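You operate a simulated robot arm through the tools that you are given. There is no shell and no other tool.

Carry out the task below with a simulated two-armed robot. There is one attempt and no reset: what you move stays moved.

## Task
Pick up the round mirror with one hand, pass it to the other hand and put it on the left end of the store counter.
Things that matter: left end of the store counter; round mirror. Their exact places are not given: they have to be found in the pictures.

The check looks at the end state, three seconds after you hand in, the way a careful person would. Anything else that was tipped, shoved, dropped, spilled or broken makes it a failure.

## Robot
Two 7-joint arms with two-finger parallel grippers on one trunk, on a base that moves. Base frame: it is fixed to the floor where the robot stands at the start and does not move with it; the origin is under the middle of the robot, x ahead of it, y to its left, z up. Lengths are in mm, angles in rad, forces in N, time in s.
The left shoulder is at the start at [70, 130, 1154], the right one opposite. With the tool pointing down near the work surface each hand reaches from about 220 to 520 mm from the robot's upright axis, wherever it stands, measured 20 degrees to its own side. Places, roughly: left end of the store counter (72x20 cm) [-1400, -1260, 900]. Payload 1.57 kg a hand.
Tool frame (each hand has its own): the origin (TCP) lies between the finger pads and is the grasp point; the fingertips stand 30 mm ahead of it; z points along the fingers, y is the line along which they close. The gripper opens to 80 mm. The fingers are 17 mm wide and 12 mm thick; the gripper's body (40 by 82 mm) begins 80 mm behind the TCP.
Orientation is told as [roll, pitch, yaw] about the base's x, y, z axes, in that order, counted from this pose: with the fingers straight down and closing along the base's y, the tool's x points along the base's -x, its y along +y and its z along -z.

## Interface
- The arms move only by the tool apply_moves. It takes "left_motion", "right_motion" or both (then of equal length, played together; a hand with none holds still); each is a list of rows, each an object (a shift or turn left out is 0, a gripper value left out holds the last) with "linear": the shift along the tool's x, y, z in cm, a list of three; "turn": the turn, a rotation vector about the tool's x, y, z in rad, a list of three; "fingers": the gripper command, from -1 (shut) to 1 (fully open), values between in proportion. In form: [{"linear": [x, y, z], "turn": [wx, wy, wz], "fingers": fingers}, ...]. A call has 1 to 20 rows; each row shifts and turns the commanded pose from where the row before left it, along the tool's axes as they then stand. A row lasts 0.2 s, in which the tool goes at most 50 mm and 0.15 rad; a call with a longer step from one row to the next is refused whole, and so is a gripper value outside its range. A pose out of reach is approached as far as the arm can. The call stops where the force on the tool passes 40 N (or 10 N more than at its start, if that is more) or the arm is blocked; 0.2 s more then pass. The fingers move at their own pace (about 108 mm/s each) and stop on an object; they squeeze with about 43 N. The grip force told is the motor's: it shows also when the fingers shut on nothing. Time passes only in rows, and 0.2 s behind the last, so rows that do not move let the fingers close. It gives the time, the measured TCP pose, the force on the tool (base axes), the opening and the grip force at its end, in the units of the frame above (readings bear some noise), with the torque about the TCP (base axes, N m) and any sound that the robot's microphone picked up, and new pictures: "pictures" is both (left out), scene, wrist or none (wrist: the cameras of the hands that moved).
- Cameras (640 x 400 px; columns grow to the right, rows downward): "scene" is now at [147.5, 21.2, 1398.8]; the picture's right is [0.24, -0.97, 0.00], its down [-0.57, -0.14, -0.81] and it looks along [0.78, 0.20, -0.59] (base axes); focal length 277 px, centre (320, 200). "left" rides on the left gripper at [72, 7, -122] in its tool frame; the picture's right is [-0.09, 1.00, 0.00], its down [-0.84, -0.08, -0.54] and it looks along [-0.54, -0.05, 0.84] (tool axes); focal length 238 px, centre (320, 200). "right" rides on the right gripper at [72, -7, -122] in its tool frame; the picture's right is [0.09, 1.00, 0.00], its down [-0.84, 0.08, -0.54] and it looks along [-0.54, 0.05, 0.84] (tool axes); focal length 238 px, centre (320, 200).
- lift_body(by): slides the trunk up (or, below 0, down) by that many mm; the arms and the scene camera ride with it, the base frame stays. It gives what a move gives, with no picture.
- base_move(legs): drives the robot by 1 to 6 legs, each [ahead, left, turn to the left] in mm, mm and rad, along the robot's own axes; the way and the turn of a leg run together, so that a leg with both is an arc; at most 1500 mm and 3.142 rad a leg. The arms and the cameras ride along, it lands a little off, and it stops where it bumps. It gives what a move gives, and a new picture of the scene camera.
- head_to(pan, tilt): turns the head with the scene camera to pan (to the left, within 1.501 rad either way) and tilt (down, from -0.506 to 1.204), counted from straight ahead of the robot. It gives what a move gives, and a new picture of the scene camera.
- probe_pixels(camera, pixels): for up to 12 pixels [column, row] of the newest picture of that camera ("zoom" is the newest enlarged one), the place [x, y, z] in the base frame of the surface seen there, good to about 3 mm, but the place of the scene camera against the robot may be out by one fixed shift of up to 25 mm in any direction. It takes no simulated time.
- close_up(camera, box): a new picture of the part [left, top, right, bottom] of that camera's present view, enlarged. It takes no simulated time.
- job_done(): hands the job in; it is judged then, once.

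Unless the task says otherwise, let go and move clear before handing in.

The tools are called after ">>>" as name(argument=value, ...) on one line, values as JSON. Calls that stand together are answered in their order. apply_moves: Moves the arms, as the interface text tells. Its arguments: {"type":"object","properties":{"left_motion":{"type":"array","items":{"type":"object","properties":{"linear":{"type":"array","items":{"type":"number"}},"turn":{"type":"array","items":{"type":"number"}},"fingers":{"type":"number"}}}},"right_motion":{"type":"array","items":{"type":"object","properties":{"linear":{"type":"array","items":{"type":"number"}},"turn":{"type":"array","items":{"type":"number"}},"fingers":{"type":"number"}}}},"pictures":{"type":"string","enum":["both","scene","wrist","none"]}},"required":[]} The other tools are called the same way: lift_body (by) moves the trunk up or down; base_move (legs) drives the base; head_to (pan, tilt) turns the head that bears the scene camera; probe_pixels (camera, pixels) gives the place of the surface under pixels of a picture; close_up (camera, box) takes an enlarged picture of a part of a camera's view; job_done () hands the job in.

At the start:

```text
clock: 0.0
left_tcp_pos: [303.3, 247.1, 1150.1]
left_tcp_rot: [0.001, 0.0, 0.002]
left_wrist_force: [0.4, -0.3, -0.4]
left_torque: [-0.01, 0.02, 0.0]
left_grip_width: 80.2
left_grip_force: 0.0
right_tcp_pos: [406.6, -126.3, 1183.9]
right_tcp_rot: [0.0, 0.0, -0.003]
right_wrist_force: [-0.6, -0.2, -0.5]
right_torque: [-0.03, 0.02, -0.04]
right_grip_width: 79.8
right_grip_force: 0.1
trunk travel left (down, up): [-792.0, 148.0]
robot x, y, heading: [-3.3, 0.2, 0.006]
head pan, tilt (commanded): [0.246, 0.632]
```

scene: 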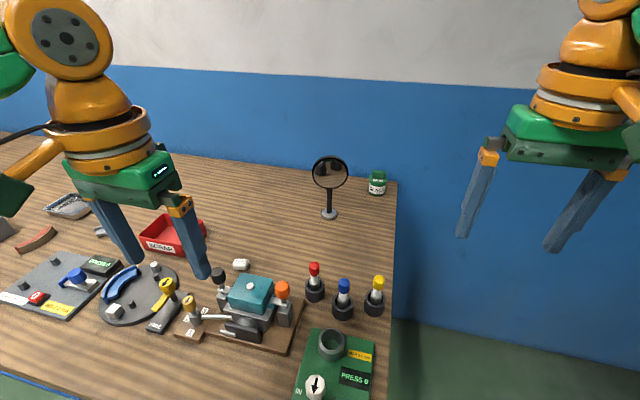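
right: 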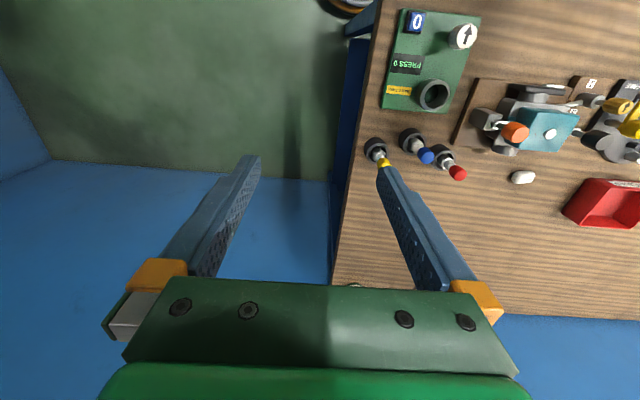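
left: 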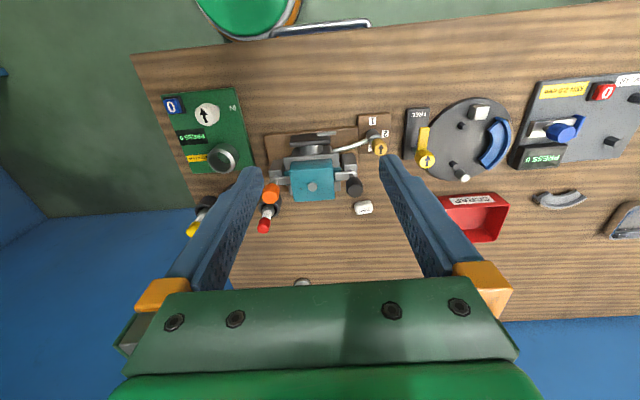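

The scene picture shows a round mirror on a stand at about (330,172), with its base at (329,214), near the far right part of the workbench. I'll probe it and the surroundings and take a close-up.

>>> probe_pixels(camera="scene", pixels=[[330, 172], [330, 158], [314, 172], [346, 172], [330, 186], [329, 200], [329, 214], [322, 214], [337, 214], [377, 184], [395, 183], [242, 264]])

>>> close_up(camera="scene", box=[280, 140, 400, 240])

```text
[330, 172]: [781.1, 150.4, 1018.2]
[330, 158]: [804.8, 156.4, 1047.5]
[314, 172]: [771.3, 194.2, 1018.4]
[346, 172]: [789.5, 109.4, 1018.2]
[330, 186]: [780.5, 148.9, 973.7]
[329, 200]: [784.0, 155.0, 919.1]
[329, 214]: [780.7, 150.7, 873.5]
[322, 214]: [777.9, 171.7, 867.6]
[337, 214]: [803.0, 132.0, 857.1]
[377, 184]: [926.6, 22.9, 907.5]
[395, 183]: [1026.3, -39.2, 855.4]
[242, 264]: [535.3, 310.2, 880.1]
```

```text
4.00 times, centred on (340, 190) of scene
```

zoom: 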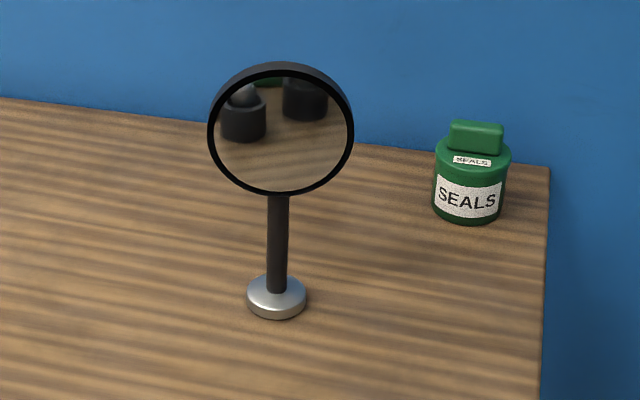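

The mirror stands at about (783,152), its base on the table at z≈857, top ≈1050, and with a seals jar behind it to the right. I'll look at the table edges and the height of things nearby before planning the approach.

>>> probe_pixels(camera="scene", pixels=[[392, 310], [390, 390], [20, 380], [60, 398], [250, 290], [314, 268], [343, 285], [378, 282], [330, 345], [170, 235], [280, 230], [360, 240]])

>>> head_to(pan=0.1, tilt=1.0)

```text
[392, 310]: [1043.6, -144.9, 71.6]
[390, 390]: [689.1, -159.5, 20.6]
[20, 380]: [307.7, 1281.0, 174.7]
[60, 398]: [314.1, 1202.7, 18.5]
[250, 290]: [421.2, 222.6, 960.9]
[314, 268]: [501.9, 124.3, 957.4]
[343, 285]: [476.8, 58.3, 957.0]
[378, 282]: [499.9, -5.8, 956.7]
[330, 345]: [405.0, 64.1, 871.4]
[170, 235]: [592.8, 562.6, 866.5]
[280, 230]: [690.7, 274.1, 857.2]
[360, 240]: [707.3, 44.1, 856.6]
```

```text
clock: 0.8
left_tcp_pos: [303.5, 246.8, 1150.1]
left_tcp_rot: [-0.001, 0.002, 0.0]
left_wrist_force: [0.4, -0.1, 0.2]
left_torque: [0.0, -0.02, -0.01]
left_grip_width: 79.7
left_grip_force: 0.1
right_tcp_pos: [406.2, -126.6, 1182.2]
right_tcp_rot: [0.0, 0.001, -0.003]
right_wrist_force: [0.3, 0.7, -0.3]
right_torque: [-0.02, 0.03, -0.01]
right_grip_width: 80.2
right_grip_force: 0.0
trunk travel left (down, up): [-792.0, 148.0]
robot x, y, heading: [-1.2, 2.1, -0.002]
head pan, tilt (commanded): [0.099, 1.0]
```

scene: 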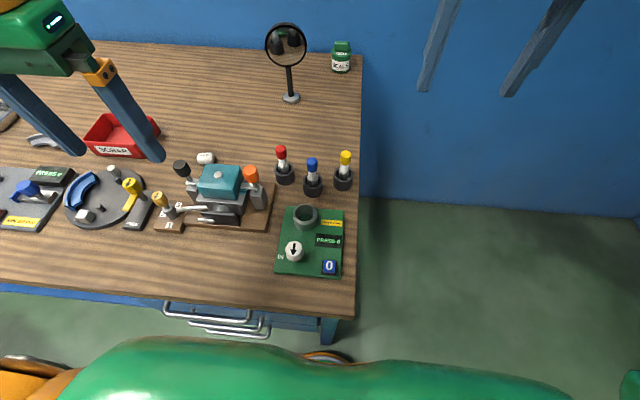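

The mirror is at the right side of a table whose right edge is around y≈-35, with open floor beyond it. Before driving I'll look to the right and check the table edges.

>>> probe_pixels(camera="scene", pixels=[[355, 305], [355, 315], [365, 60], [200, 297], [335, 335], [220, 330], [500, 250], [600, 350], [450, 195], [289, 98], [320, 350]])

>>> head_to(pan=-1.0, tilt=0.5)

```text
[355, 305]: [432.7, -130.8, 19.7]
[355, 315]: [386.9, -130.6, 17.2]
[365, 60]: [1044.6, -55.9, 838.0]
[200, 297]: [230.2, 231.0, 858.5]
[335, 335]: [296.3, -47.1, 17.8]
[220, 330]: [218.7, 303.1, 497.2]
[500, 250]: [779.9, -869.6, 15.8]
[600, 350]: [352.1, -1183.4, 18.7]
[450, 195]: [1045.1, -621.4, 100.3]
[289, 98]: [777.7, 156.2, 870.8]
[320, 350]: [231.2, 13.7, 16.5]
```

```text
clock: 2.2
left_tcp_pos: [304.1, 247.2, 1150.0]
left_tcp_rot: [0.0, -0.001, 0.004]
left_wrist_force: [0.2, -0.3, 0.3]
left_torque: [0.02, -0.03, 0.02]
left_grip_width: 80.0
left_grip_force: 0.0
right_tcp_pos: [406.4, -127.2, 1183.6]
right_tcp_rot: [0.001, 0.0, -0.003]
right_wrist_force: [0.2, 0.0, 0.5]
right_torque: [0.01, 0.02, -0.02]
right_grip_width: 80.1
right_grip_force: 0.0
trunk travel left (down, up): [-792.0, 148.0]
robot x, y, heading: [-1.3, 2.0, -0.0]
head pan, tilt (commanded): [-1.0, 0.499]
```

scene: 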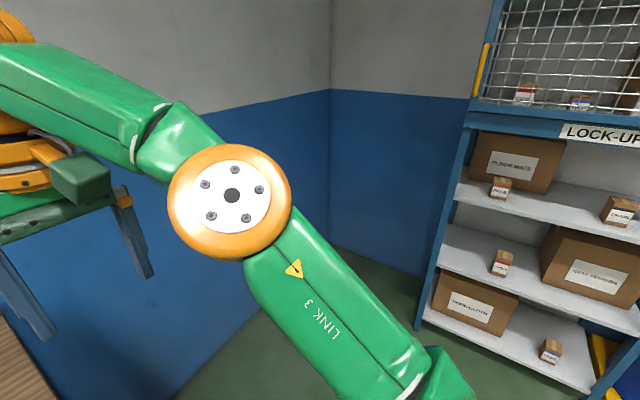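

The room's right wall and a lock-up shelf lie to the right, and the floor there is open. I'll look further right/back toward the store counter.

>>> head_to(pan=-1.5, tilt=0.5)

>>> probe_pixels(camera="scene", pixels=[[320, 200]])

```text
clock: 3.1
left_tcp_pos: [302.9, 246.5, 1150.1]
left_tcp_rot: [0.0, 0.0, 0.001]
left_wrist_force: [0.0, -1.0, -0.7]
left_torque: [-0.02, -0.02, 0.0]
left_grip_width: 79.9
left_grip_force: 0.1
right_tcp_pos: [407.2, -126.5, 1182.6]
right_tcp_rot: [-0.001, 0.0, -0.001]
right_wrist_force: [0.9, 0.3, 0.1]
right_torque: [0.02, 0.01, -0.02]
right_grip_width: 80.0
right_grip_force: 0.1
trunk travel left (down, up): [-792.0, 148.0]
robot x, y, heading: [0.0, 2.6, -0.002]
head pan, tilt (commanded): [-1.499, 0.499]
```

scene: 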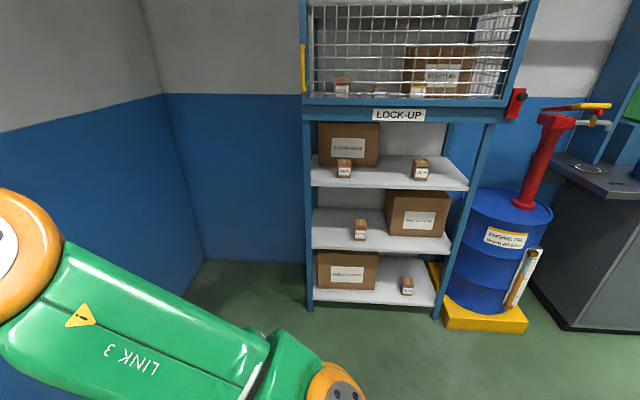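

```text
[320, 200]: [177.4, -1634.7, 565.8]
```

The view shows shelving at y≈-1635, an oil barrel and a grey counter piece at the right edge (590,180). I'll back off a little from the bench and turn right to see the store counter.

>>> base_move(legs=[[-150, 0, 0], [0, 0, -1.0]])

>>> head_to(pan=-1.2, tilt=0.45)

```text
clock: 7.1
left_tcp_pos: [219.0, -124.5, 1150.0]
left_tcp_rot: [0.001, -0.001, -1.012]
left_wrist_force: [-0.1, 0.4, 0.5]
left_torque: [0.0, 0.01, -0.01]
left_grip_width: 80.0
left_grip_force: 0.0
right_tcp_pos: [-42.4, -411.7, 1183.1]
right_tcp_rot: [-0.001, -0.001, -1.013]
right_wrist_force: [-0.2, 0.5, -0.2]
right_torque: [-0.01, 0.02, 0.01]
right_grip_width: 80.1
right_grip_force: 0.1
trunk travel left (down, up): [-792.0, 148.0]
robot x, y, heading: [-150.6, 1.8, -1.011]
head pan, tilt (commanded): [-1.499, 0.499]
```

scene: 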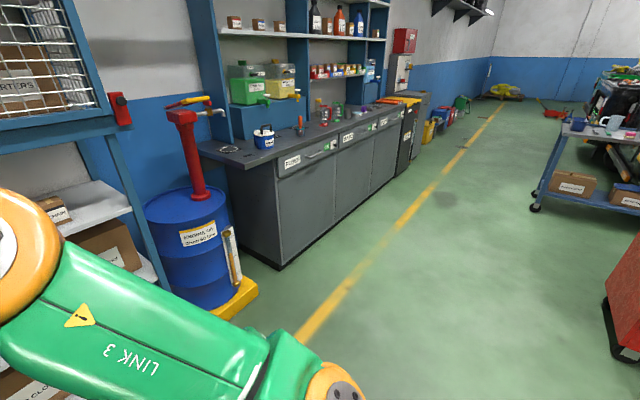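

```text
clock: 7.9
left_tcp_pos: [218.5, -125.8, 1150.0]
left_tcp_rot: [0.001, -0.001, -1.011]
left_wrist_force: [0.1, 1.0, -0.1]
left_torque: [0.01, 0.02, -0.02]
left_grip_width: 79.8
left_grip_force: 0.0
right_tcp_pos: [-44.1, -411.9, 1183.5]
right_tcp_rot: [0.0, 0.0, -1.014]
right_wrist_force: [-0.7, -0.8, 0.4]
right_torque: [-0.01, -0.01, 0.04]
right_grip_width: 80.0
right_grip_force: 0.1
trunk travel left (down, up): [-792.0, 148.0]
robot x, y, heading: [-151.8, 2.8, -1.014]
head pan, tilt (commanded): [-1.201, 0.45]
```

scene: 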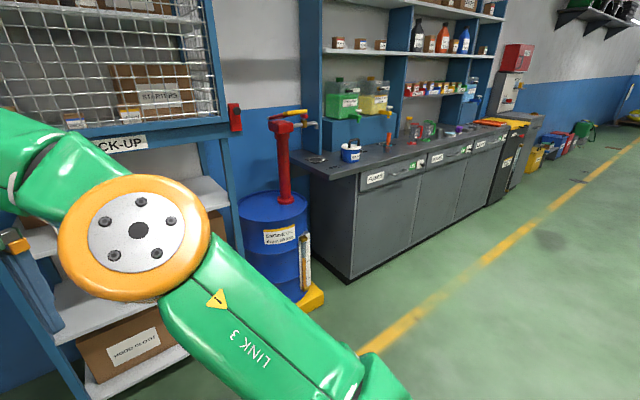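

The store counter with labelled drawers is visible from about (285,165) to (500,125), with items on top. I'll zoom and probe it.

>>> close_up(camera="scene", box=[270, 80, 510, 230])

>>> probe_pixels(camera="scene", pixels=[[300, 163], [340, 173], [350, 155], [318, 159], [380, 150], [360, 168], [440, 145], [500, 128], [335, 150], [388, 140], [350, 280], [410, 150]])

```text
2.67 times, centred on (390, 155) of scene
```

zoom: 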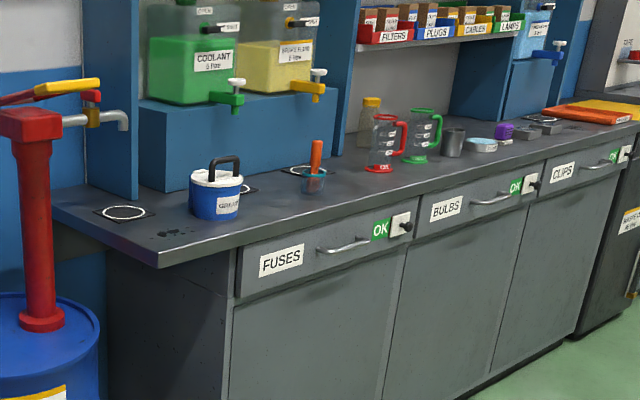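

```text
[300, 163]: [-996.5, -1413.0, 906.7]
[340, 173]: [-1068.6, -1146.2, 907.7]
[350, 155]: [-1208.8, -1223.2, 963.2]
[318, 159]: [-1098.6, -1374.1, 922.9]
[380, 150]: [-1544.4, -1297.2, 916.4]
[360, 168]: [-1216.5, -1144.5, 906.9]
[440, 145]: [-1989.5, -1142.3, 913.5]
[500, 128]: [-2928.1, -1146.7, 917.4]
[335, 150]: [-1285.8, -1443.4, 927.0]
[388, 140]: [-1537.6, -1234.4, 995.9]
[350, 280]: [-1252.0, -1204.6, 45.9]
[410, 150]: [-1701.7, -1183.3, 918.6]
```

The left end (as seen facing it) carries a grease pot, ring marks, an oil stain and an orange-handled cup. I'll probe free spots on it.

>>> probe_pixels(camera="zoom", pixels=[[125, 212], [175, 232], [215, 205], [158, 262], [270, 205], [314, 180], [270, 220], [345, 195], [380, 160], [250, 190], [300, 170], [60, 210]])

>>> close_up(camera="scene", box=[285, 125, 415, 195])

```text
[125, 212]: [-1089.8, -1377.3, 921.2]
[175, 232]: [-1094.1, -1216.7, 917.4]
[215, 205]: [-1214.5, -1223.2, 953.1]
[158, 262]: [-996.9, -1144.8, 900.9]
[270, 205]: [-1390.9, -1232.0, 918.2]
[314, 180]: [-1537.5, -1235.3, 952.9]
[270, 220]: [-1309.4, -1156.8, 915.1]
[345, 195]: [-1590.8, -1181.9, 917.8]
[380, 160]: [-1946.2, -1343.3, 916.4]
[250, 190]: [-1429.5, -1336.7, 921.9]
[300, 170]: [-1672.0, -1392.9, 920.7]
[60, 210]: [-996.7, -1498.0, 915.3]
```

```text
4.92 times, centred on (350, 160) of scene
```

zoom: 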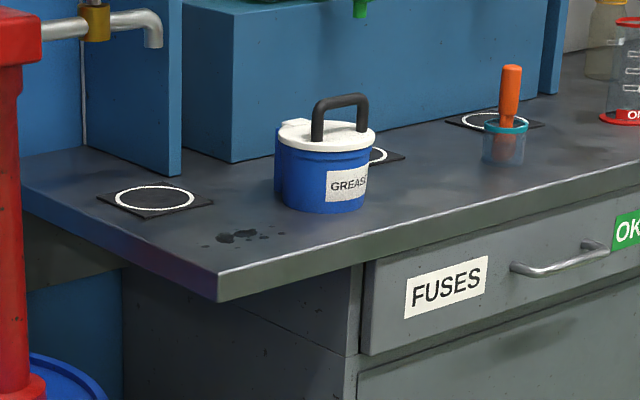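

The counter top is at z≈900 (raw 917, so the camera reads ~17 mm high), and there is a free gap at about x=-1390, y=-1250 between the grease pot and the orange-handled cup. Now I'll drive around to the right side of the bench, from where the mirror is within reach, in safe stages.

>>> base_move(legs=[[0, 0, 1.01], [0, -450, 0], [450, 0, 0]])

>>> head_to(pan=0.6, tilt=0.6)

```text
clock: 15.4
left_tcp_pos: [599.6, -189.6, 1149.7]
left_tcp_rot: [-0.001, -0.001, 0.008]
left_wrist_force: [-0.2, 0.7, -0.7]
left_torque: [-0.01, -0.01, 0.01]
left_grip_width: 80.2
left_grip_force: 0.1
right_tcp_pos: [706.1, -561.3, 1184.7]
right_tcp_rot: [0.0, -0.003, 0.006]
right_wrist_force: [-0.3, 0.2, 0.3]
right_torque: [0.0, -0.02, 0.01]
right_grip_width: 80.0
right_grip_force: 0.1
trunk travel left (down, up): [-792.0, 148.0]
robot x, y, heading: [298.1, -441.0, 0.007]
head pan, tilt (commanded): [-1.201, 0.45]
```

scene: 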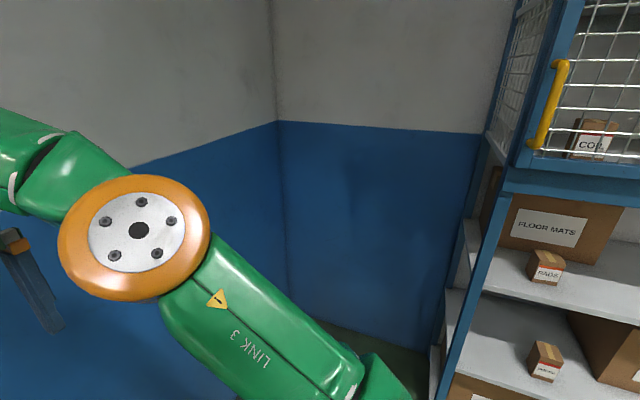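

```text
clock: 17.2
left_tcp_pos: [602.1, -187.8, 1150.3]
left_tcp_rot: [0.0, -0.001, 0.009]
left_wrist_force: [-0.6, -0.7, 0.0]
left_torque: [0.02, 0.04, -0.02]
left_grip_width: 80.0
left_grip_force: 0.1
right_tcp_pos: [708.2, -561.2, 1184.1]
right_tcp_rot: [0.0, -0.001, 0.005]
right_wrist_force: [-0.2, 0.3, -0.5]
right_torque: [0.02, -0.04, -0.02]
right_grip_width: 80.2
right_grip_force: 0.0
trunk travel left (down, up): [-792.0, 148.0]
robot x, y, heading: [302.6, -434.6, 0.009]
head pan, tilt (commanded): [0.6, 0.6]
```

scene: 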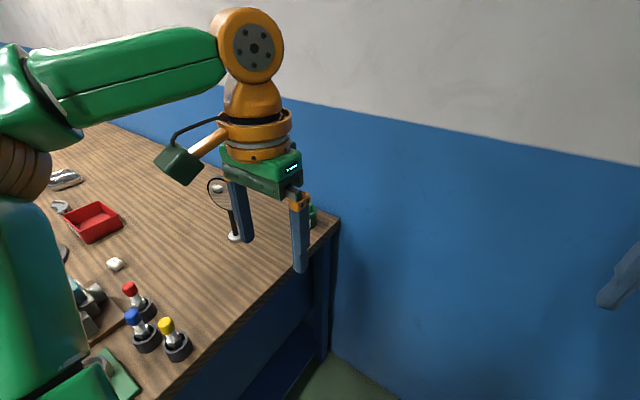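

The robot stands at (303,-435); the wrist camera is a real box on a bracket on the robot side of each gripper. I'll turn left to face the bench's right end and shift toward the mirror.

>>> base_move(legs=[[0, 0, 1.56], [0, -290, 0]])

>>> head_to(pan=-0.2, tilt=0.7)

```text
clock: 23.1
left_tcp_pos: [331.6, -133.1, 1149.2]
left_tcp_rot: [-0.003, 0.0, 1.597]
left_wrist_force: [-0.2, -0.2, 0.3]
left_torque: [0.04, -0.02, 0.02]
left_grip_width: 80.3
left_grip_force: 0.0
right_tcp_pos: [702.2, -20.2, 1183.1]
right_tcp_rot: [-0.002, 0.0, 1.595]
right_wrist_force: [0.6, -0.5, 0.8]
right_torque: [-0.02, -0.02, -0.01]
right_grip_width: 80.1
right_grip_force: 0.0
trunk travel left (down, up): [-792.0, 148.0]
robot x, y, heading: [588.2, -427.3, 1.597]
head pan, tilt (commanded): [0.6, 0.6]
```

scene: 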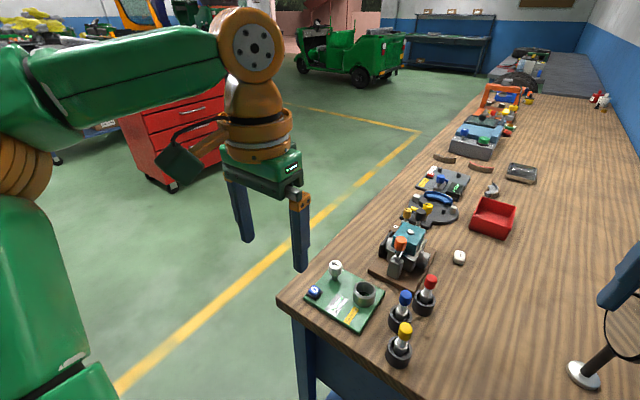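

```text
clock: 24.2
left_tcp_pos: [334.0, -133.1, 1148.7]
left_tcp_rot: [-0.001, 0.001, 1.596]
left_wrist_force: [-0.3, -0.5, 1.2]
left_torque: [0.0, 0.0, -0.05]
left_grip_width: 79.8
left_grip_force: 0.0
right_tcp_pos: [705.3, -21.4, 1183.4]
right_tcp_rot: [-0.001, 0.0, 1.594]
right_wrist_force: [-0.1, -0.4, 0.2]
right_torque: [0.01, 0.01, -0.05]
right_grip_width: 79.7
right_grip_force: 0.1
trunk travel left (down, up): [-792.0, 148.0]
robot x, y, heading: [587.6, -433.0, 1.598]
head pan, tilt (commanded): [-0.201, 0.7]
```

scene: 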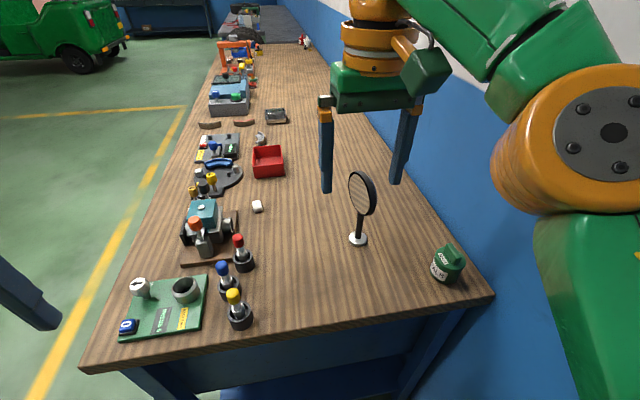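

The mirror is now in clear view at (362,205), its base at (358,240), seen nearly edge-on, with the seals jar at (447,265). I'll enlarge it and probe its outline, and probe the right fingertips to calibrate the camera shift.

>>> close_up(camera="scene", box=[310, 160, 410, 260])

>>> probe_pixels(camera="scene", pixels=[[358, 238], [350, 241], [367, 241], [359, 225], [358, 247], [360, 176], [372, 205], [360, 195], [327, 190], [395, 183], [326, 115], [447, 262]])

```text
4.00 times, centred on (360, 210) of scene
```

zoom: 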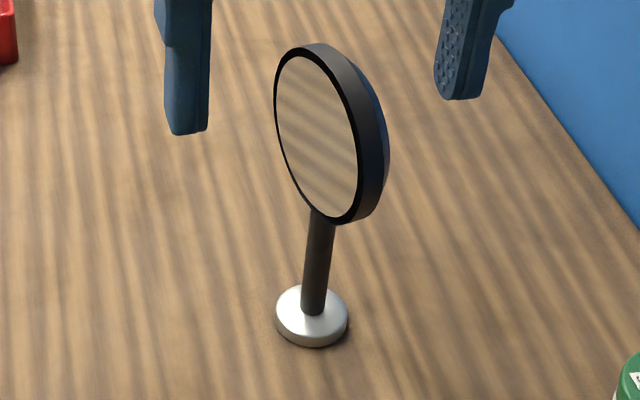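

```text
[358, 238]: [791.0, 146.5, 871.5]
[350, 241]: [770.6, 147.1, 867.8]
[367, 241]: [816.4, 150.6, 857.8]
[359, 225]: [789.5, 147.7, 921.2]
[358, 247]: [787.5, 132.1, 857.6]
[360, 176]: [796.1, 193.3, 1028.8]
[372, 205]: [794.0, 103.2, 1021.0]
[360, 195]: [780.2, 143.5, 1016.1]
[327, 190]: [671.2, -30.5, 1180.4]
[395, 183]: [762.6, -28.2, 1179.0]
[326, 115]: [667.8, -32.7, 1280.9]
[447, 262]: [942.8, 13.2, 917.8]
```

The mirror has a flat face toward −x, a domed back, a black stem about 15 mm thick centred near (791,155), and a round metal base. I'll look with the right wrist camera, whose probes carry no shift.

>>> close_up(camera="right", box=[0, 0, 640, 400])

```text
1.00 times, centred on (320, 200) of right (not enlarged: the box is as wide or as high as the picture)
```

zoom: 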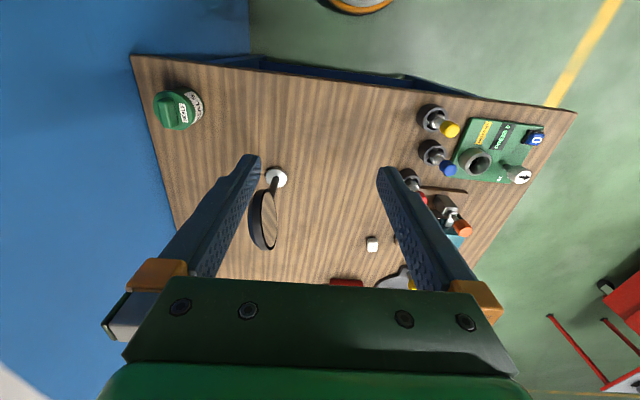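

The right wrist camera sees the mirror's base at (277,177) and disc at (265,218). I'll probe these points for shift-free positions.

>>> probe_pixels(camera="right", pixels=[[277, 177], [283, 176], [275, 171], [272, 187], [268, 222], [262, 240], [255, 215], [265, 200], [172, 112], [400, 160], [370, 244], [277, 184]])

>>> close_up(camera="right", box=[220, 150, 330, 260])

```text
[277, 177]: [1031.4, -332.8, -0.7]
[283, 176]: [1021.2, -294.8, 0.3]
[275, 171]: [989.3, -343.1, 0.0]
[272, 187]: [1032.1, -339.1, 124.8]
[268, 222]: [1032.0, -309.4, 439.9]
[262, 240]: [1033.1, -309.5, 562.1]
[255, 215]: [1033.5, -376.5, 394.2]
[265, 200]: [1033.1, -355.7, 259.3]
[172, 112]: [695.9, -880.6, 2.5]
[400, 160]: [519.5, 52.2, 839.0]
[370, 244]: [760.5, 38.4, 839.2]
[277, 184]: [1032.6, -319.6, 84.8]
```

```text
3.64 times, centred on (275, 205) of right
```

zoom: 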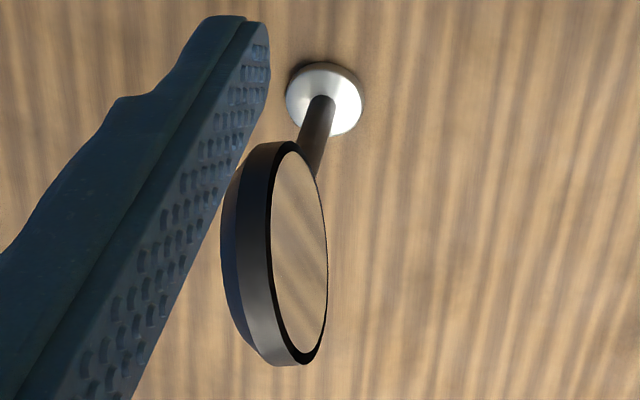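

Those probes used the older right-wrist picture; the enlarged picture is current, so I'll probe that instead.

>>> probe_pixels(camera="zoom", pixels=[[325, 115], [335, 125], [312, 82], [345, 85], [318, 130], [300, 180], [300, 260], [300, 340], [322, 260], [262, 160], [280, 358], [240, 280]])

```text
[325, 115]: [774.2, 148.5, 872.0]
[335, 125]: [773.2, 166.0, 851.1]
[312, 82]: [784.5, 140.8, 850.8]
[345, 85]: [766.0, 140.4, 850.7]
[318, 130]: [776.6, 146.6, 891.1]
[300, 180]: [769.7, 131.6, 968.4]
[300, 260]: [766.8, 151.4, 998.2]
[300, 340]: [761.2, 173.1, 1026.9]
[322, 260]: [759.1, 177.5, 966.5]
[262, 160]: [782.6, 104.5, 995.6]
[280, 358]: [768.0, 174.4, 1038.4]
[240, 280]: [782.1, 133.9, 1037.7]
```

From the shift-free wrist view the stem is centred near (777,155), the base top is at z≈851 and the disc centre at z≈1000; so the scene camera reads about +13 in x and +18 in z. I'll move the right hand over in front of the mirror, still high, and pitch the tool forward to about 35° below horizontal.

>>> probe_pixels(camera="scene", pixels=[[610, 130], [520, 170], [630, 230]])

>>> apply_moves(right_motion=[{"linear": [-2.55, -2.47, 0], "fingers": 1}, {"linear": [-2.55, -2.47, 0]}, {"linear": [-2.55, -2.47, 0]}, {"turn": [0, -0.137, 0]}, {"turn": [0, -0.137, 0]}, {"turn": [0, -0.137, 0]}, {"turn": [0, -0.137, 0]}, {"turn": [0, -0.137, 0]}, {"turn": [0, -0.137, 0]}, {"turn": [0, -0.138, 0]}], pictures="both")

```text
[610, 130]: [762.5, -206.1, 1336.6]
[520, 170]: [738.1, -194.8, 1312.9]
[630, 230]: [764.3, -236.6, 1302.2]
```

```text
clock: 26.4
left_tcp_pos: [335.0, -133.8, 1150.7]
left_tcp_rot: [-0.001, 0.0, 1.597]
left_wrist_force: [0.3, -0.2, -0.3]
left_torque: [-0.02, 0.0, 0.0]
left_grip_width: 80.1
left_grip_force: 0.0
right_tcp_pos: [728.8, -8.4, 1176.0]
right_tcp_rot: [0.003, -0.964, 1.592]
right_wrist_force: [-0.3, 0.5, -0.6]
right_torque: [0.02, 0.02, 0.01]
right_grip_width: 79.8
right_grip_force: 0.1
right hand out of reach, approached as far as the arm can: row 1, 2, 3
trunk travel left (down, up): [-792.0, 148.0]
robot x, y, heading: [586.8, -430.2, 1.595]
head pan, tilt (commanded): [-0.201, 0.7]
```

scene: 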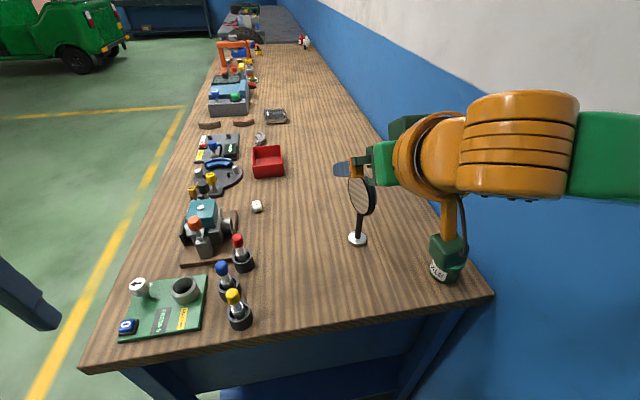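
right: 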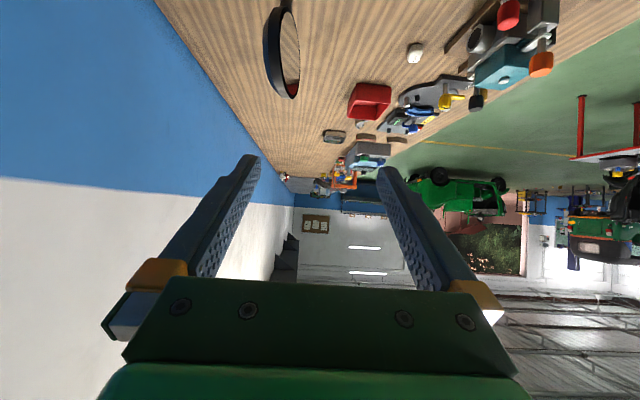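

The arm clipped a bit at the tool-down shift but the tool now points forward with pitch −0.964 at (729,−8,1176). I'll lower it to a pre-grasp about 120 mm back along the tool axis from the stem.

>>> apply_moves(right_motion=[{"linear": [2.46, -0.87, 3.0], "fingers": 1}, {"linear": [2.46, -0.87, 3.0]}, {"linear": [2.46, -0.87, 3.0]}, {"linear": [2.46, -0.87, 3.0]}, {"linear": [2.46, -0.87, 3.0]}, {"linear": [2.46, -0.87, 3.0]}], pictures="both")

```text
clock: 27.8
left_tcp_pos: [334.1, -131.8, 1150.8]
left_tcp_rot: [0.002, -0.001, 1.596]
left_wrist_force: [0.1, 1.0, 0.3]
left_torque: [0.01, -0.02, 0.03]
left_grip_width: 80.1
left_grip_force: 0.0
right_tcp_pos: [777.4, 58.9, 949.7]
right_tcp_rot: [0.001, -0.96, 1.595]
right_wrist_force: [-0.3, -0.5, -0.4]
right_torque: [0.01, 0.0, 0.02]
right_grip_width: 79.8
right_grip_force: 0.1
trunk travel left (down, up): [-792.0, 148.0]
robot x, y, heading: [589.6, -428.5, 1.595]
head pan, tilt (commanded): [-0.201, 0.7]
```

scene: 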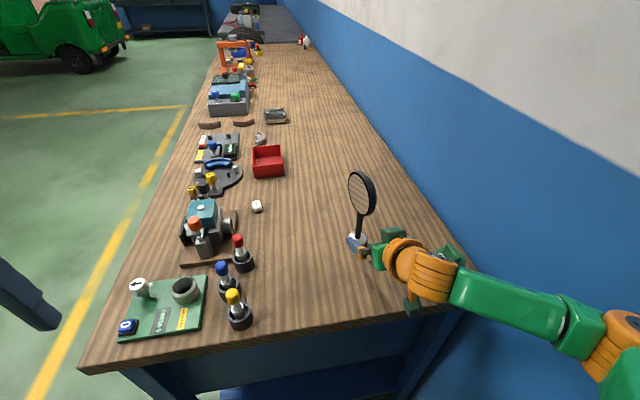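
right: 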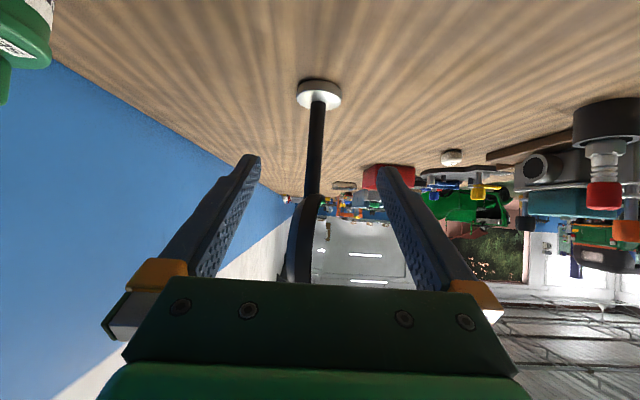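

The stem sits nicely between the open fingers at column 316 in the wrist picture. The jar is hidden behind my wrist in the scene view, so I'll check clearances there before going on.

>>> close_up(camera="scene", box=[330, 160, 490, 330])

>>> probe_pixels(camera="scene", pixels=[[430, 275], [500, 300], [455, 252], [395, 235], [412, 305], [460, 260], [385, 255], [570, 330]])

>>> probe_pixels(camera="right", pixels=[[315, 150], [316, 120], [313, 185], [300, 95], [338, 95], [318, 108], [318, 85], [15, 35], [40, 60], [300, 240]])

```text
2.35 times, centred on (410, 245) of scene
```

zoom: 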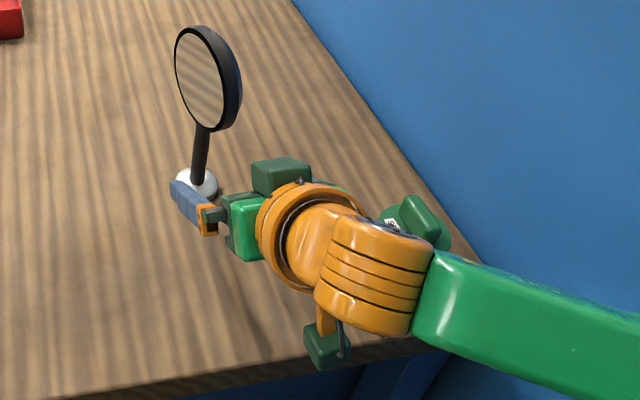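

```text
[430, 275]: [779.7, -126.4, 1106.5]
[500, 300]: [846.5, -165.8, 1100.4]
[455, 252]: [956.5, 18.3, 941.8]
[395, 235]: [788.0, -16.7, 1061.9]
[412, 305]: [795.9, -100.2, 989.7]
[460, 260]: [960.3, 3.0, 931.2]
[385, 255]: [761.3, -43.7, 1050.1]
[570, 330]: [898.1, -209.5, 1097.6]
```

```text
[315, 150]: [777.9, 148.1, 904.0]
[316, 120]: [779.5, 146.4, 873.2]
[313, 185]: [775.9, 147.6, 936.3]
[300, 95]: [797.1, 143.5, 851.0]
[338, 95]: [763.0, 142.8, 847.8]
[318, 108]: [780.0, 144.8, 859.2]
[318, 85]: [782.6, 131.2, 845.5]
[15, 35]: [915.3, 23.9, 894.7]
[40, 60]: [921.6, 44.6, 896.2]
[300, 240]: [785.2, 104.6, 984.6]
```

The forearm passes high over the jar (z≈1080 vs jar top ≈915) and the wrist camera puts the stem at x≈778.5, y≈155. I'll advance 117 mm along the tool axis with the fingers open around the stem.

>>> apply_moves(right_motion=[{"linear": [0, -0.07, 2.34], "fingers": 1}, {"linear": [0, -0.07, 2.34]}, {"linear": [0, -0.07, 2.34]}, {"linear": [0, -0.07, 2.34]}, {"linear": [0, -0.07, 2.34]}], pictures="both")

```text
clock: 29.0
left_tcp_pos: [334.2, -132.7, 1150.1]
left_tcp_rot: [0.0, 0.0, 1.597]
left_wrist_force: [0.0, 0.2, -0.6]
left_torque: [-0.02, -0.01, 0.01]
left_grip_width: 80.2
left_grip_force: 0.0
right_tcp_pos: [779.7, 154.7, 883.1]
right_tcp_rot: [0.0, -0.959, 1.594]
right_wrist_force: [0.7, -0.5, 0.3]
right_torque: [0.02, 0.0, 0.0]
right_grip_width: 80.0
right_grip_force: 0.1
trunk travel left (down, up): [-792.0, 148.0]
robot x, y, heading: [589.2, -433.0, 1.591]
head pan, tilt (commanded): [-0.201, 0.7]
```

scene: 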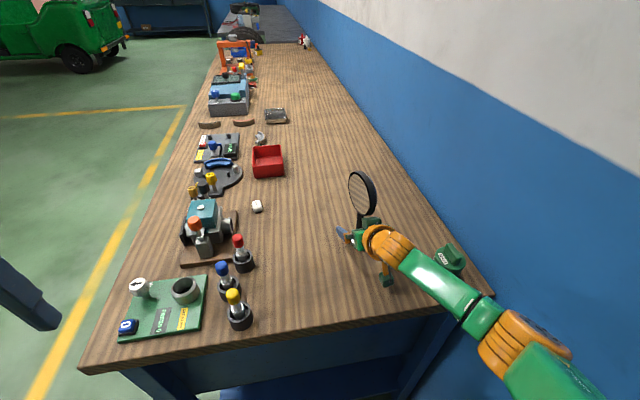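
right: 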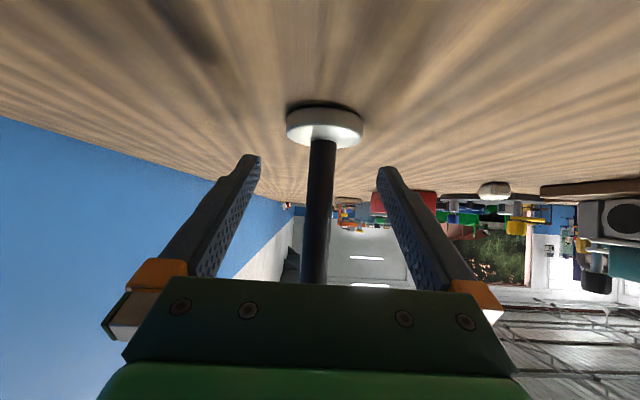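

The stem (col 320, rows 140–280) lies between the pads, with the TCP at (779.7,154.7,883) matching the stem axis. I'll close the fingers.

>>> apply_moves(right_motion=[{"fingers": -1}, {"fingers": -1}, {"fingers": -1}, {"fingers": -1}], pictures="both")

>>> close_up(camera="scene", box=[320, 160, 480, 300])

```text
clock: 30.0
left_tcp_pos: [335.5, -134.2, 1149.5]
left_tcp_rot: [0.001, -0.001, 1.597]
left_wrist_force: [-0.4, -0.4, 0.3]
left_torque: [0.01, 0.01, -0.02]
left_grip_width: 80.1
left_grip_force: 0.0
right_tcp_pos: [779.6, 154.2, 882.9]
right_tcp_rot: [0.0, -0.959, 1.595]
right_wrist_force: [0.2, -1.6, 1.9]
right_torque: [0.01, -0.19, -0.07]
right_grip_width: 14.3
right_grip_force: 30.5
trunk travel left (down, up): [-792.0, 148.0]
robot x, y, heading: [590.2, -427.6, 1.595]
head pan, tilt (commanded): [-0.201, 0.7]
```

scene: 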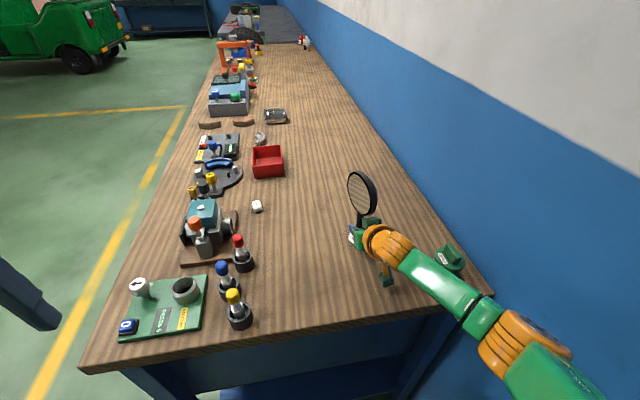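
right: 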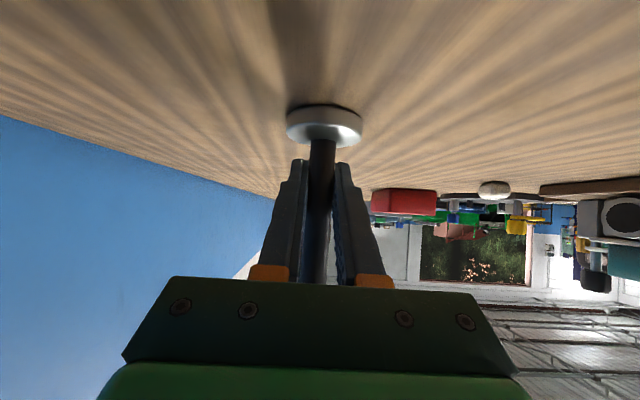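

```text
2.86 times, centred on (400, 230) of scene
```

zoom: 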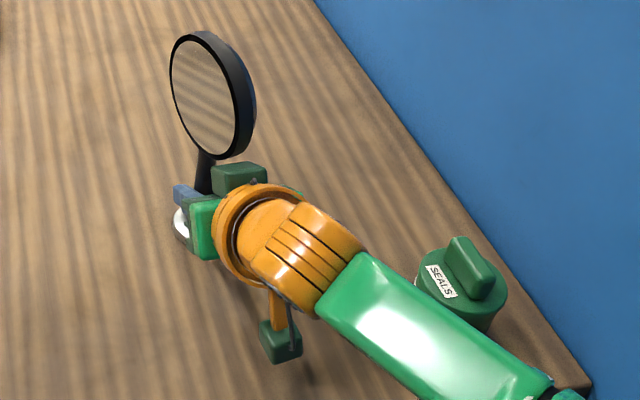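

The fingers closed on the stem (14.3 mm, 30 N). I'll lift straight up 100 mm in small steps and check that it stays upright.

>>> apply_moves(right_motion=[{"linear": [-0.82, 0, -0.574], "fingers": -1}, {"linear": [-1.64, 0, -1.15]}, {"linear": [-1.64, 0, -1.15]}, {"linear": [-2.05, 0, -1.43]}, {"linear": [-2.05, 0, -1.43]}], pictures="both")

>>> close_up(camera="scene", box=[320, 120, 480, 290])

```text
clock: 31.2
left_tcp_pos: [335.0, -132.7, 1148.9]
left_tcp_rot: [0.0, 0.0, 1.599]
left_wrist_force: [-0.1, -0.5, -0.2]
left_torque: [0.02, -0.03, 0.01]
left_grip_width: 80.1
left_grip_force: 0.0
right_tcp_pos: [779.2, 151.7, 983.5]
right_tcp_rot: [-0.001, -0.957, 1.595]
right_wrist_force: [0.2, 0.8, -3.1]
right_torque: [0.02, -0.01, -0.02]
right_grip_width: 14.5
right_grip_force: 31.1
trunk travel left (down, up): [-792.0, 148.0]
robot x, y, heading: [590.5, -429.1, 1.595]
head pan, tilt (commanded): [-0.201, 0.7]
```

scene: 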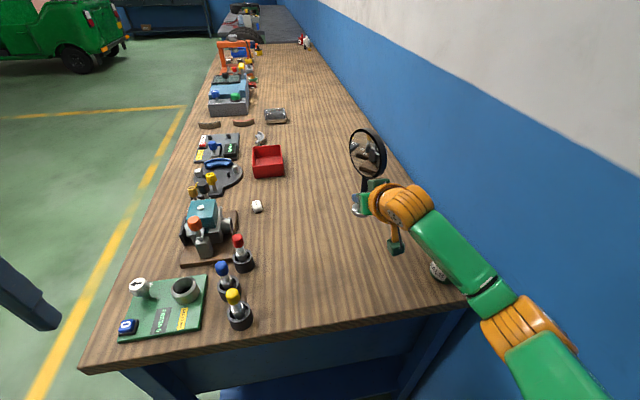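
right: 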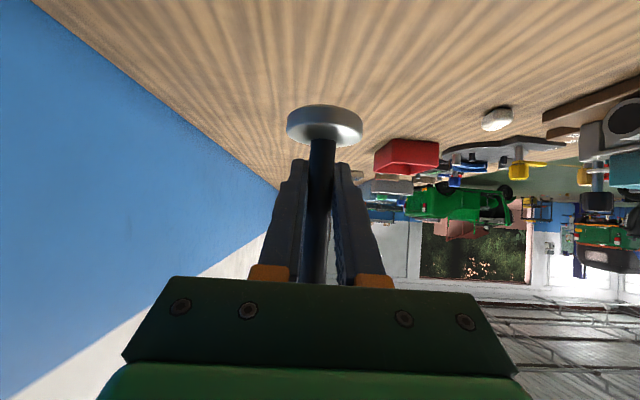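

```text
2.35 times, centred on (400, 205) of scene
```

zoom: 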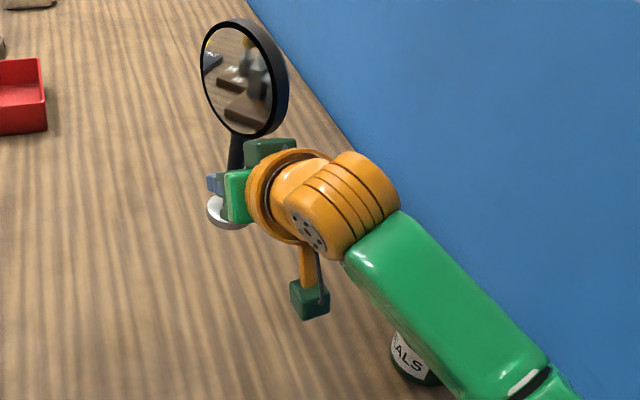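

The mirror is off the bench and upright in the right hand (load about 3 N). I'll raise it another 60 mm and back the base away from the bench for a handover in free space.

>>> apply_moves(right_motion=[{"linear": [-1.64, 0, -1.15], "fingers": -1}, {"linear": [-1.64, 0, -1.15]}, {"linear": [-1.64, 0, -1.15]}], pictures="none")

>>> base_move(legs=[[-400, 0, 0]])

```text
clock: 32.0
left_tcp_pos: [334.3, -133.9, 1150.8]
left_tcp_rot: [0.0, 0.0, 1.596]
left_wrist_force: [0.2, -0.9, -0.1]
left_torque: [-0.02, 0.0, 0.01]
left_grip_width: 80.1
left_grip_force: 0.1
right_tcp_pos: [779.7, 152.6, 1044.7]
right_tcp_rot: [0.001, -0.959, 1.595]
right_wrist_force: [0.3, 0.9, -3.7]
right_torque: [-0.03, 0.03, 0.01]
right_grip_width: 14.6
right_grip_force: 30.6
trunk travel left (down, up): [-792.0, 148.0]
robot x, y, heading: [585.5, -435.4, 1.597]
head pan, tilt (commanded): [-0.201, 0.7]
```

```text
clock: 34.5
left_tcp_pos: [344.9, -536.9, 1150.0]
left_tcp_rot: [0.0, 0.002, 1.6]
left_wrist_force: [-0.3, 0.5, -0.1]
left_torque: [0.0, 0.0, -0.01]
left_grip_width: 79.8
left_grip_force: 0.0
right_tcp_pos: [790.2, -249.2, 1041.5]
right_tcp_rot: [0.003, -0.957, 1.597]
right_wrist_force: [0.4, 0.6, -2.2]
right_torque: [0.02, 0.02, 0.0]
right_grip_width: 14.2
right_grip_force: 30.3
trunk travel left (down, up): [-792.0, 148.0]
robot x, y, heading: [601.2, -832.9, 1.603]
head pan, tilt (commanded): [-0.201, 0.7]
```

scene: 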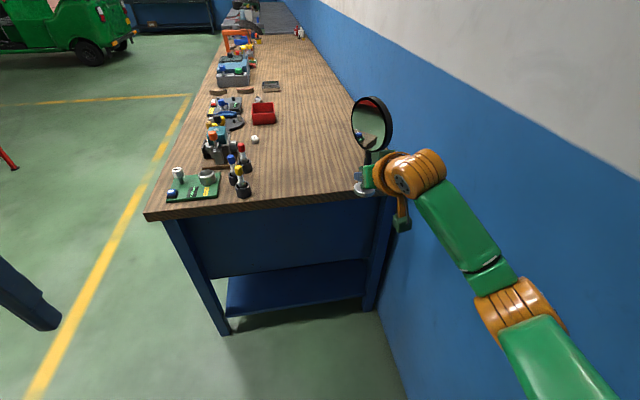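

The robot is clear of the bench with the mirror held upright at (365,130). I'll bring the right hand to the middle in front of the trunk and yaw it left about the vertical by 0.7 rad.

>>> apply_moves(right_motion=[{"linear": [1.23, 3.36, -1.75], "fingers": -1}, {"linear": [1.23, 3.36, -1.75]}, {"linear": [1.23, 3.36, -1.75]}, {"linear": [1.23, 3.36, -1.75]}, {"linear": [1.23, 3.36, -1.75]}, {"turn": [-0.1145, 0, -0.0805]}, {"turn": [-0.1145, 0, -0.0805]}, {"turn": [-0.1145, 0, -0.0805]}, {"turn": [-0.1145, 0, -0.0805]}, {"turn": [-0.1145, 0, -0.0805]}], pictures="none")

>>> head_to(pan=0.0, tilt=0.7)

```text
clock: 36.7
left_tcp_pos: [344.6, -537.7, 1150.1]
left_tcp_rot: [0.004, 0.001, 1.602]
left_wrist_force: [-0.3, -0.1, 0.7]
left_torque: [-0.01, -0.02, -0.03]
left_grip_width: 79.8
left_grip_force: 0.0
right_tcp_pos: [623.8, -361.3, 1043.4]
right_tcp_rot: [0.003, -0.96, 2.298]
right_wrist_force: [-1.0, -1.2, -2.2]
right_torque: [0.0, -0.02, 0.01]
right_grip_width: 14.6
right_grip_force: 30.6
trunk travel left (down, up): [-792.0, 148.0]
robot x, y, heading: [605.2, -833.5, 1.603]
head pan, tilt (commanded): [-0.201, 0.7]
```

```text
clock: 37.5
left_tcp_pos: [344.0, -537.5, 1149.9]
left_tcp_rot: [-0.001, 0.0, 1.6]
left_wrist_force: [0.4, 0.0, 0.1]
left_torque: [0.04, 0.02, 0.0]
left_grip_width: 80.1
left_grip_force: 0.0
right_tcp_pos: [623.3, -360.5, 1043.0]
right_tcp_rot: [0.0, -0.957, 2.295]
right_wrist_force: [0.7, -0.2, -2.3]
right_torque: [0.01, 0.02, -0.01]
right_grip_width: 14.4
right_grip_force: 30.5
trunk travel left (down, up): [-792.0, 148.0]
robot x, y, heading: [600.7, -832.2, 1.598]
head pan, tilt (commanded): [0.0, 0.7]
```

scene: 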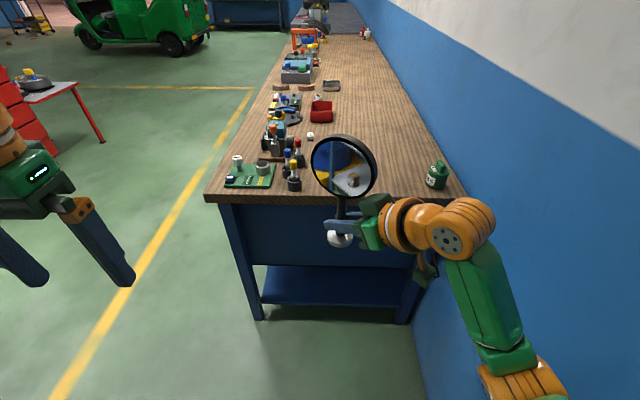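

The mirror is upright in front of the trunk, its face turned back-left toward the camera at (343,165). I'll enlarge it to measure the free stem above the right fingers.

>>> close_up(camera="scene", box=[290, 120, 450, 260])

>>> probe_pixels(camera="scene", pixels=[[341, 202], [341, 208], [341, 213], [343, 165], [315, 165], [370, 170], [343, 190], [340, 240], [330, 226], [355, 224]])

```text
2.86 times, centred on (370, 190) of scene
```

zoom: 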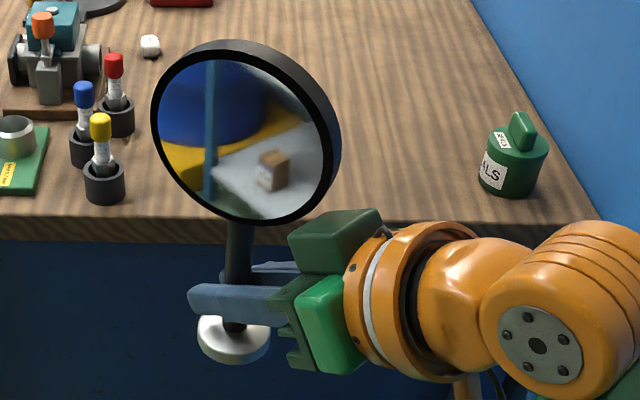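

```text
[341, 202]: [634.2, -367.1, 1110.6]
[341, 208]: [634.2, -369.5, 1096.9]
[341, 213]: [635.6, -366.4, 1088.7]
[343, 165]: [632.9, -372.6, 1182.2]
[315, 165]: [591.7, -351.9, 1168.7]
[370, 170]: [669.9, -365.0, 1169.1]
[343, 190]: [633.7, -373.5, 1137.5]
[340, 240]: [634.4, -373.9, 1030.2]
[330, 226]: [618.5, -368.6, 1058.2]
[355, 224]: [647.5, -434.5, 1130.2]
```

The mirror is upright with about 45 mm of free stem above the right fingers. I'll now turn the left hand: yaw it 45° to the right and pitch it up to nearly horizontal, staying away from the mirror.

>>> apply_moves(left_motion=[{"turn": [0, 0, 0.1312], "fingers": 1}, {"turn": [0, 0, 0.1312]}, {"turn": [0, 0, 0.1312]}, {"turn": [0, 0, 0.1312]}, {"turn": [0, 0, 0.1312]}, {"turn": [0, 0, 0.1312]}, {"turn": [0, -0.1431, 0]}, {"turn": [0, -0.1431, 0]}, {"turn": [0, -0.1431, 0]}, {"turn": [0, -0.1431, 0]}, {"turn": [0, -0.1431, 0]}, {"turn": [0, -0.1431, 0]}, {"turn": [0, -0.1431, 0]}, {"turn": [0, -0.1431, 0]}, {"turn": [0, -0.1431, 0]}, {"turn": [0, -0.1431, 0]}], pictures="both")

```text
clock: 40.9
left_tcp_pos: [342.9, -538.1, 1149.9]
left_tcp_rot: [0.0, -1.433, 0.816]
left_wrist_force: [0.2, 0.2, -0.1]
left_torque: [-0.02, 0.02, 0.01]
left_grip_width: 79.8
left_grip_force: 0.0
right_tcp_pos: [622.2, -361.2, 1042.9]
right_tcp_rot: [0.001, -0.958, 2.296]
right_wrist_force: [0.2, -0.5, -2.8]
right_torque: [0.0, 0.01, 0.03]
right_grip_width: 14.6
right_grip_force: 30.9
trunk travel left (down, up): [-792.0, 148.0]
robot x, y, heading: [601.3, -834.5, 1.599]
head pan, tilt (commanded): [0.0, 0.7]
```

scene: 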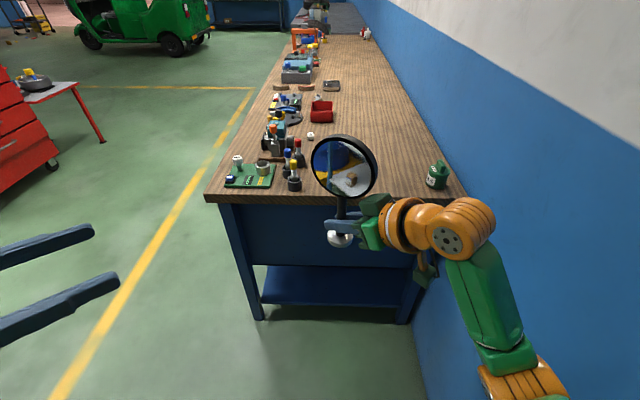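
left: 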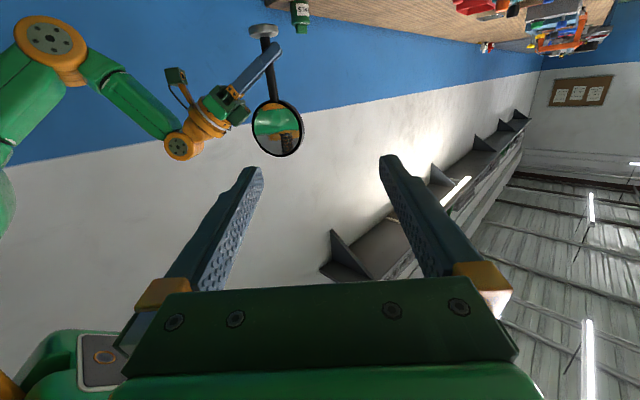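

The left tool is now nearly horizontal (pitch −1.433, yaw 0.816) and its camera sees the mirror upside down at (277,130). I'll enlarge that view and probe the stem.

>>> close_up(camera="left", box=[210, 10, 330, 170])

>>> probe_pixels(camera="left", pixels=[[273, 92], [271, 82], [267, 50], [263, 31], [277, 130], [256, 118], [300, 140], [278, 102], [272, 97], [270, 75]])

```text
2.50 times, centred on (270, 90) of left
```

zoom: 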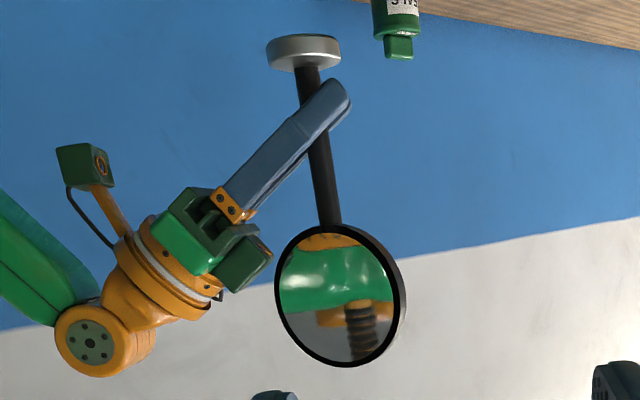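

```text
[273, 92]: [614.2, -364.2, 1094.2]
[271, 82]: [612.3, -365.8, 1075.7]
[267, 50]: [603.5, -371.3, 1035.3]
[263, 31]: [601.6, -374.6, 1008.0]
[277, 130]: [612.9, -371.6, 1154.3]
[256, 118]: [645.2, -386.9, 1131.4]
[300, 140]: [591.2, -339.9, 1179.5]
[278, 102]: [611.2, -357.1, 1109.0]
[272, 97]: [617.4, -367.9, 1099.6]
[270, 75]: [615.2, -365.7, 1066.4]
```

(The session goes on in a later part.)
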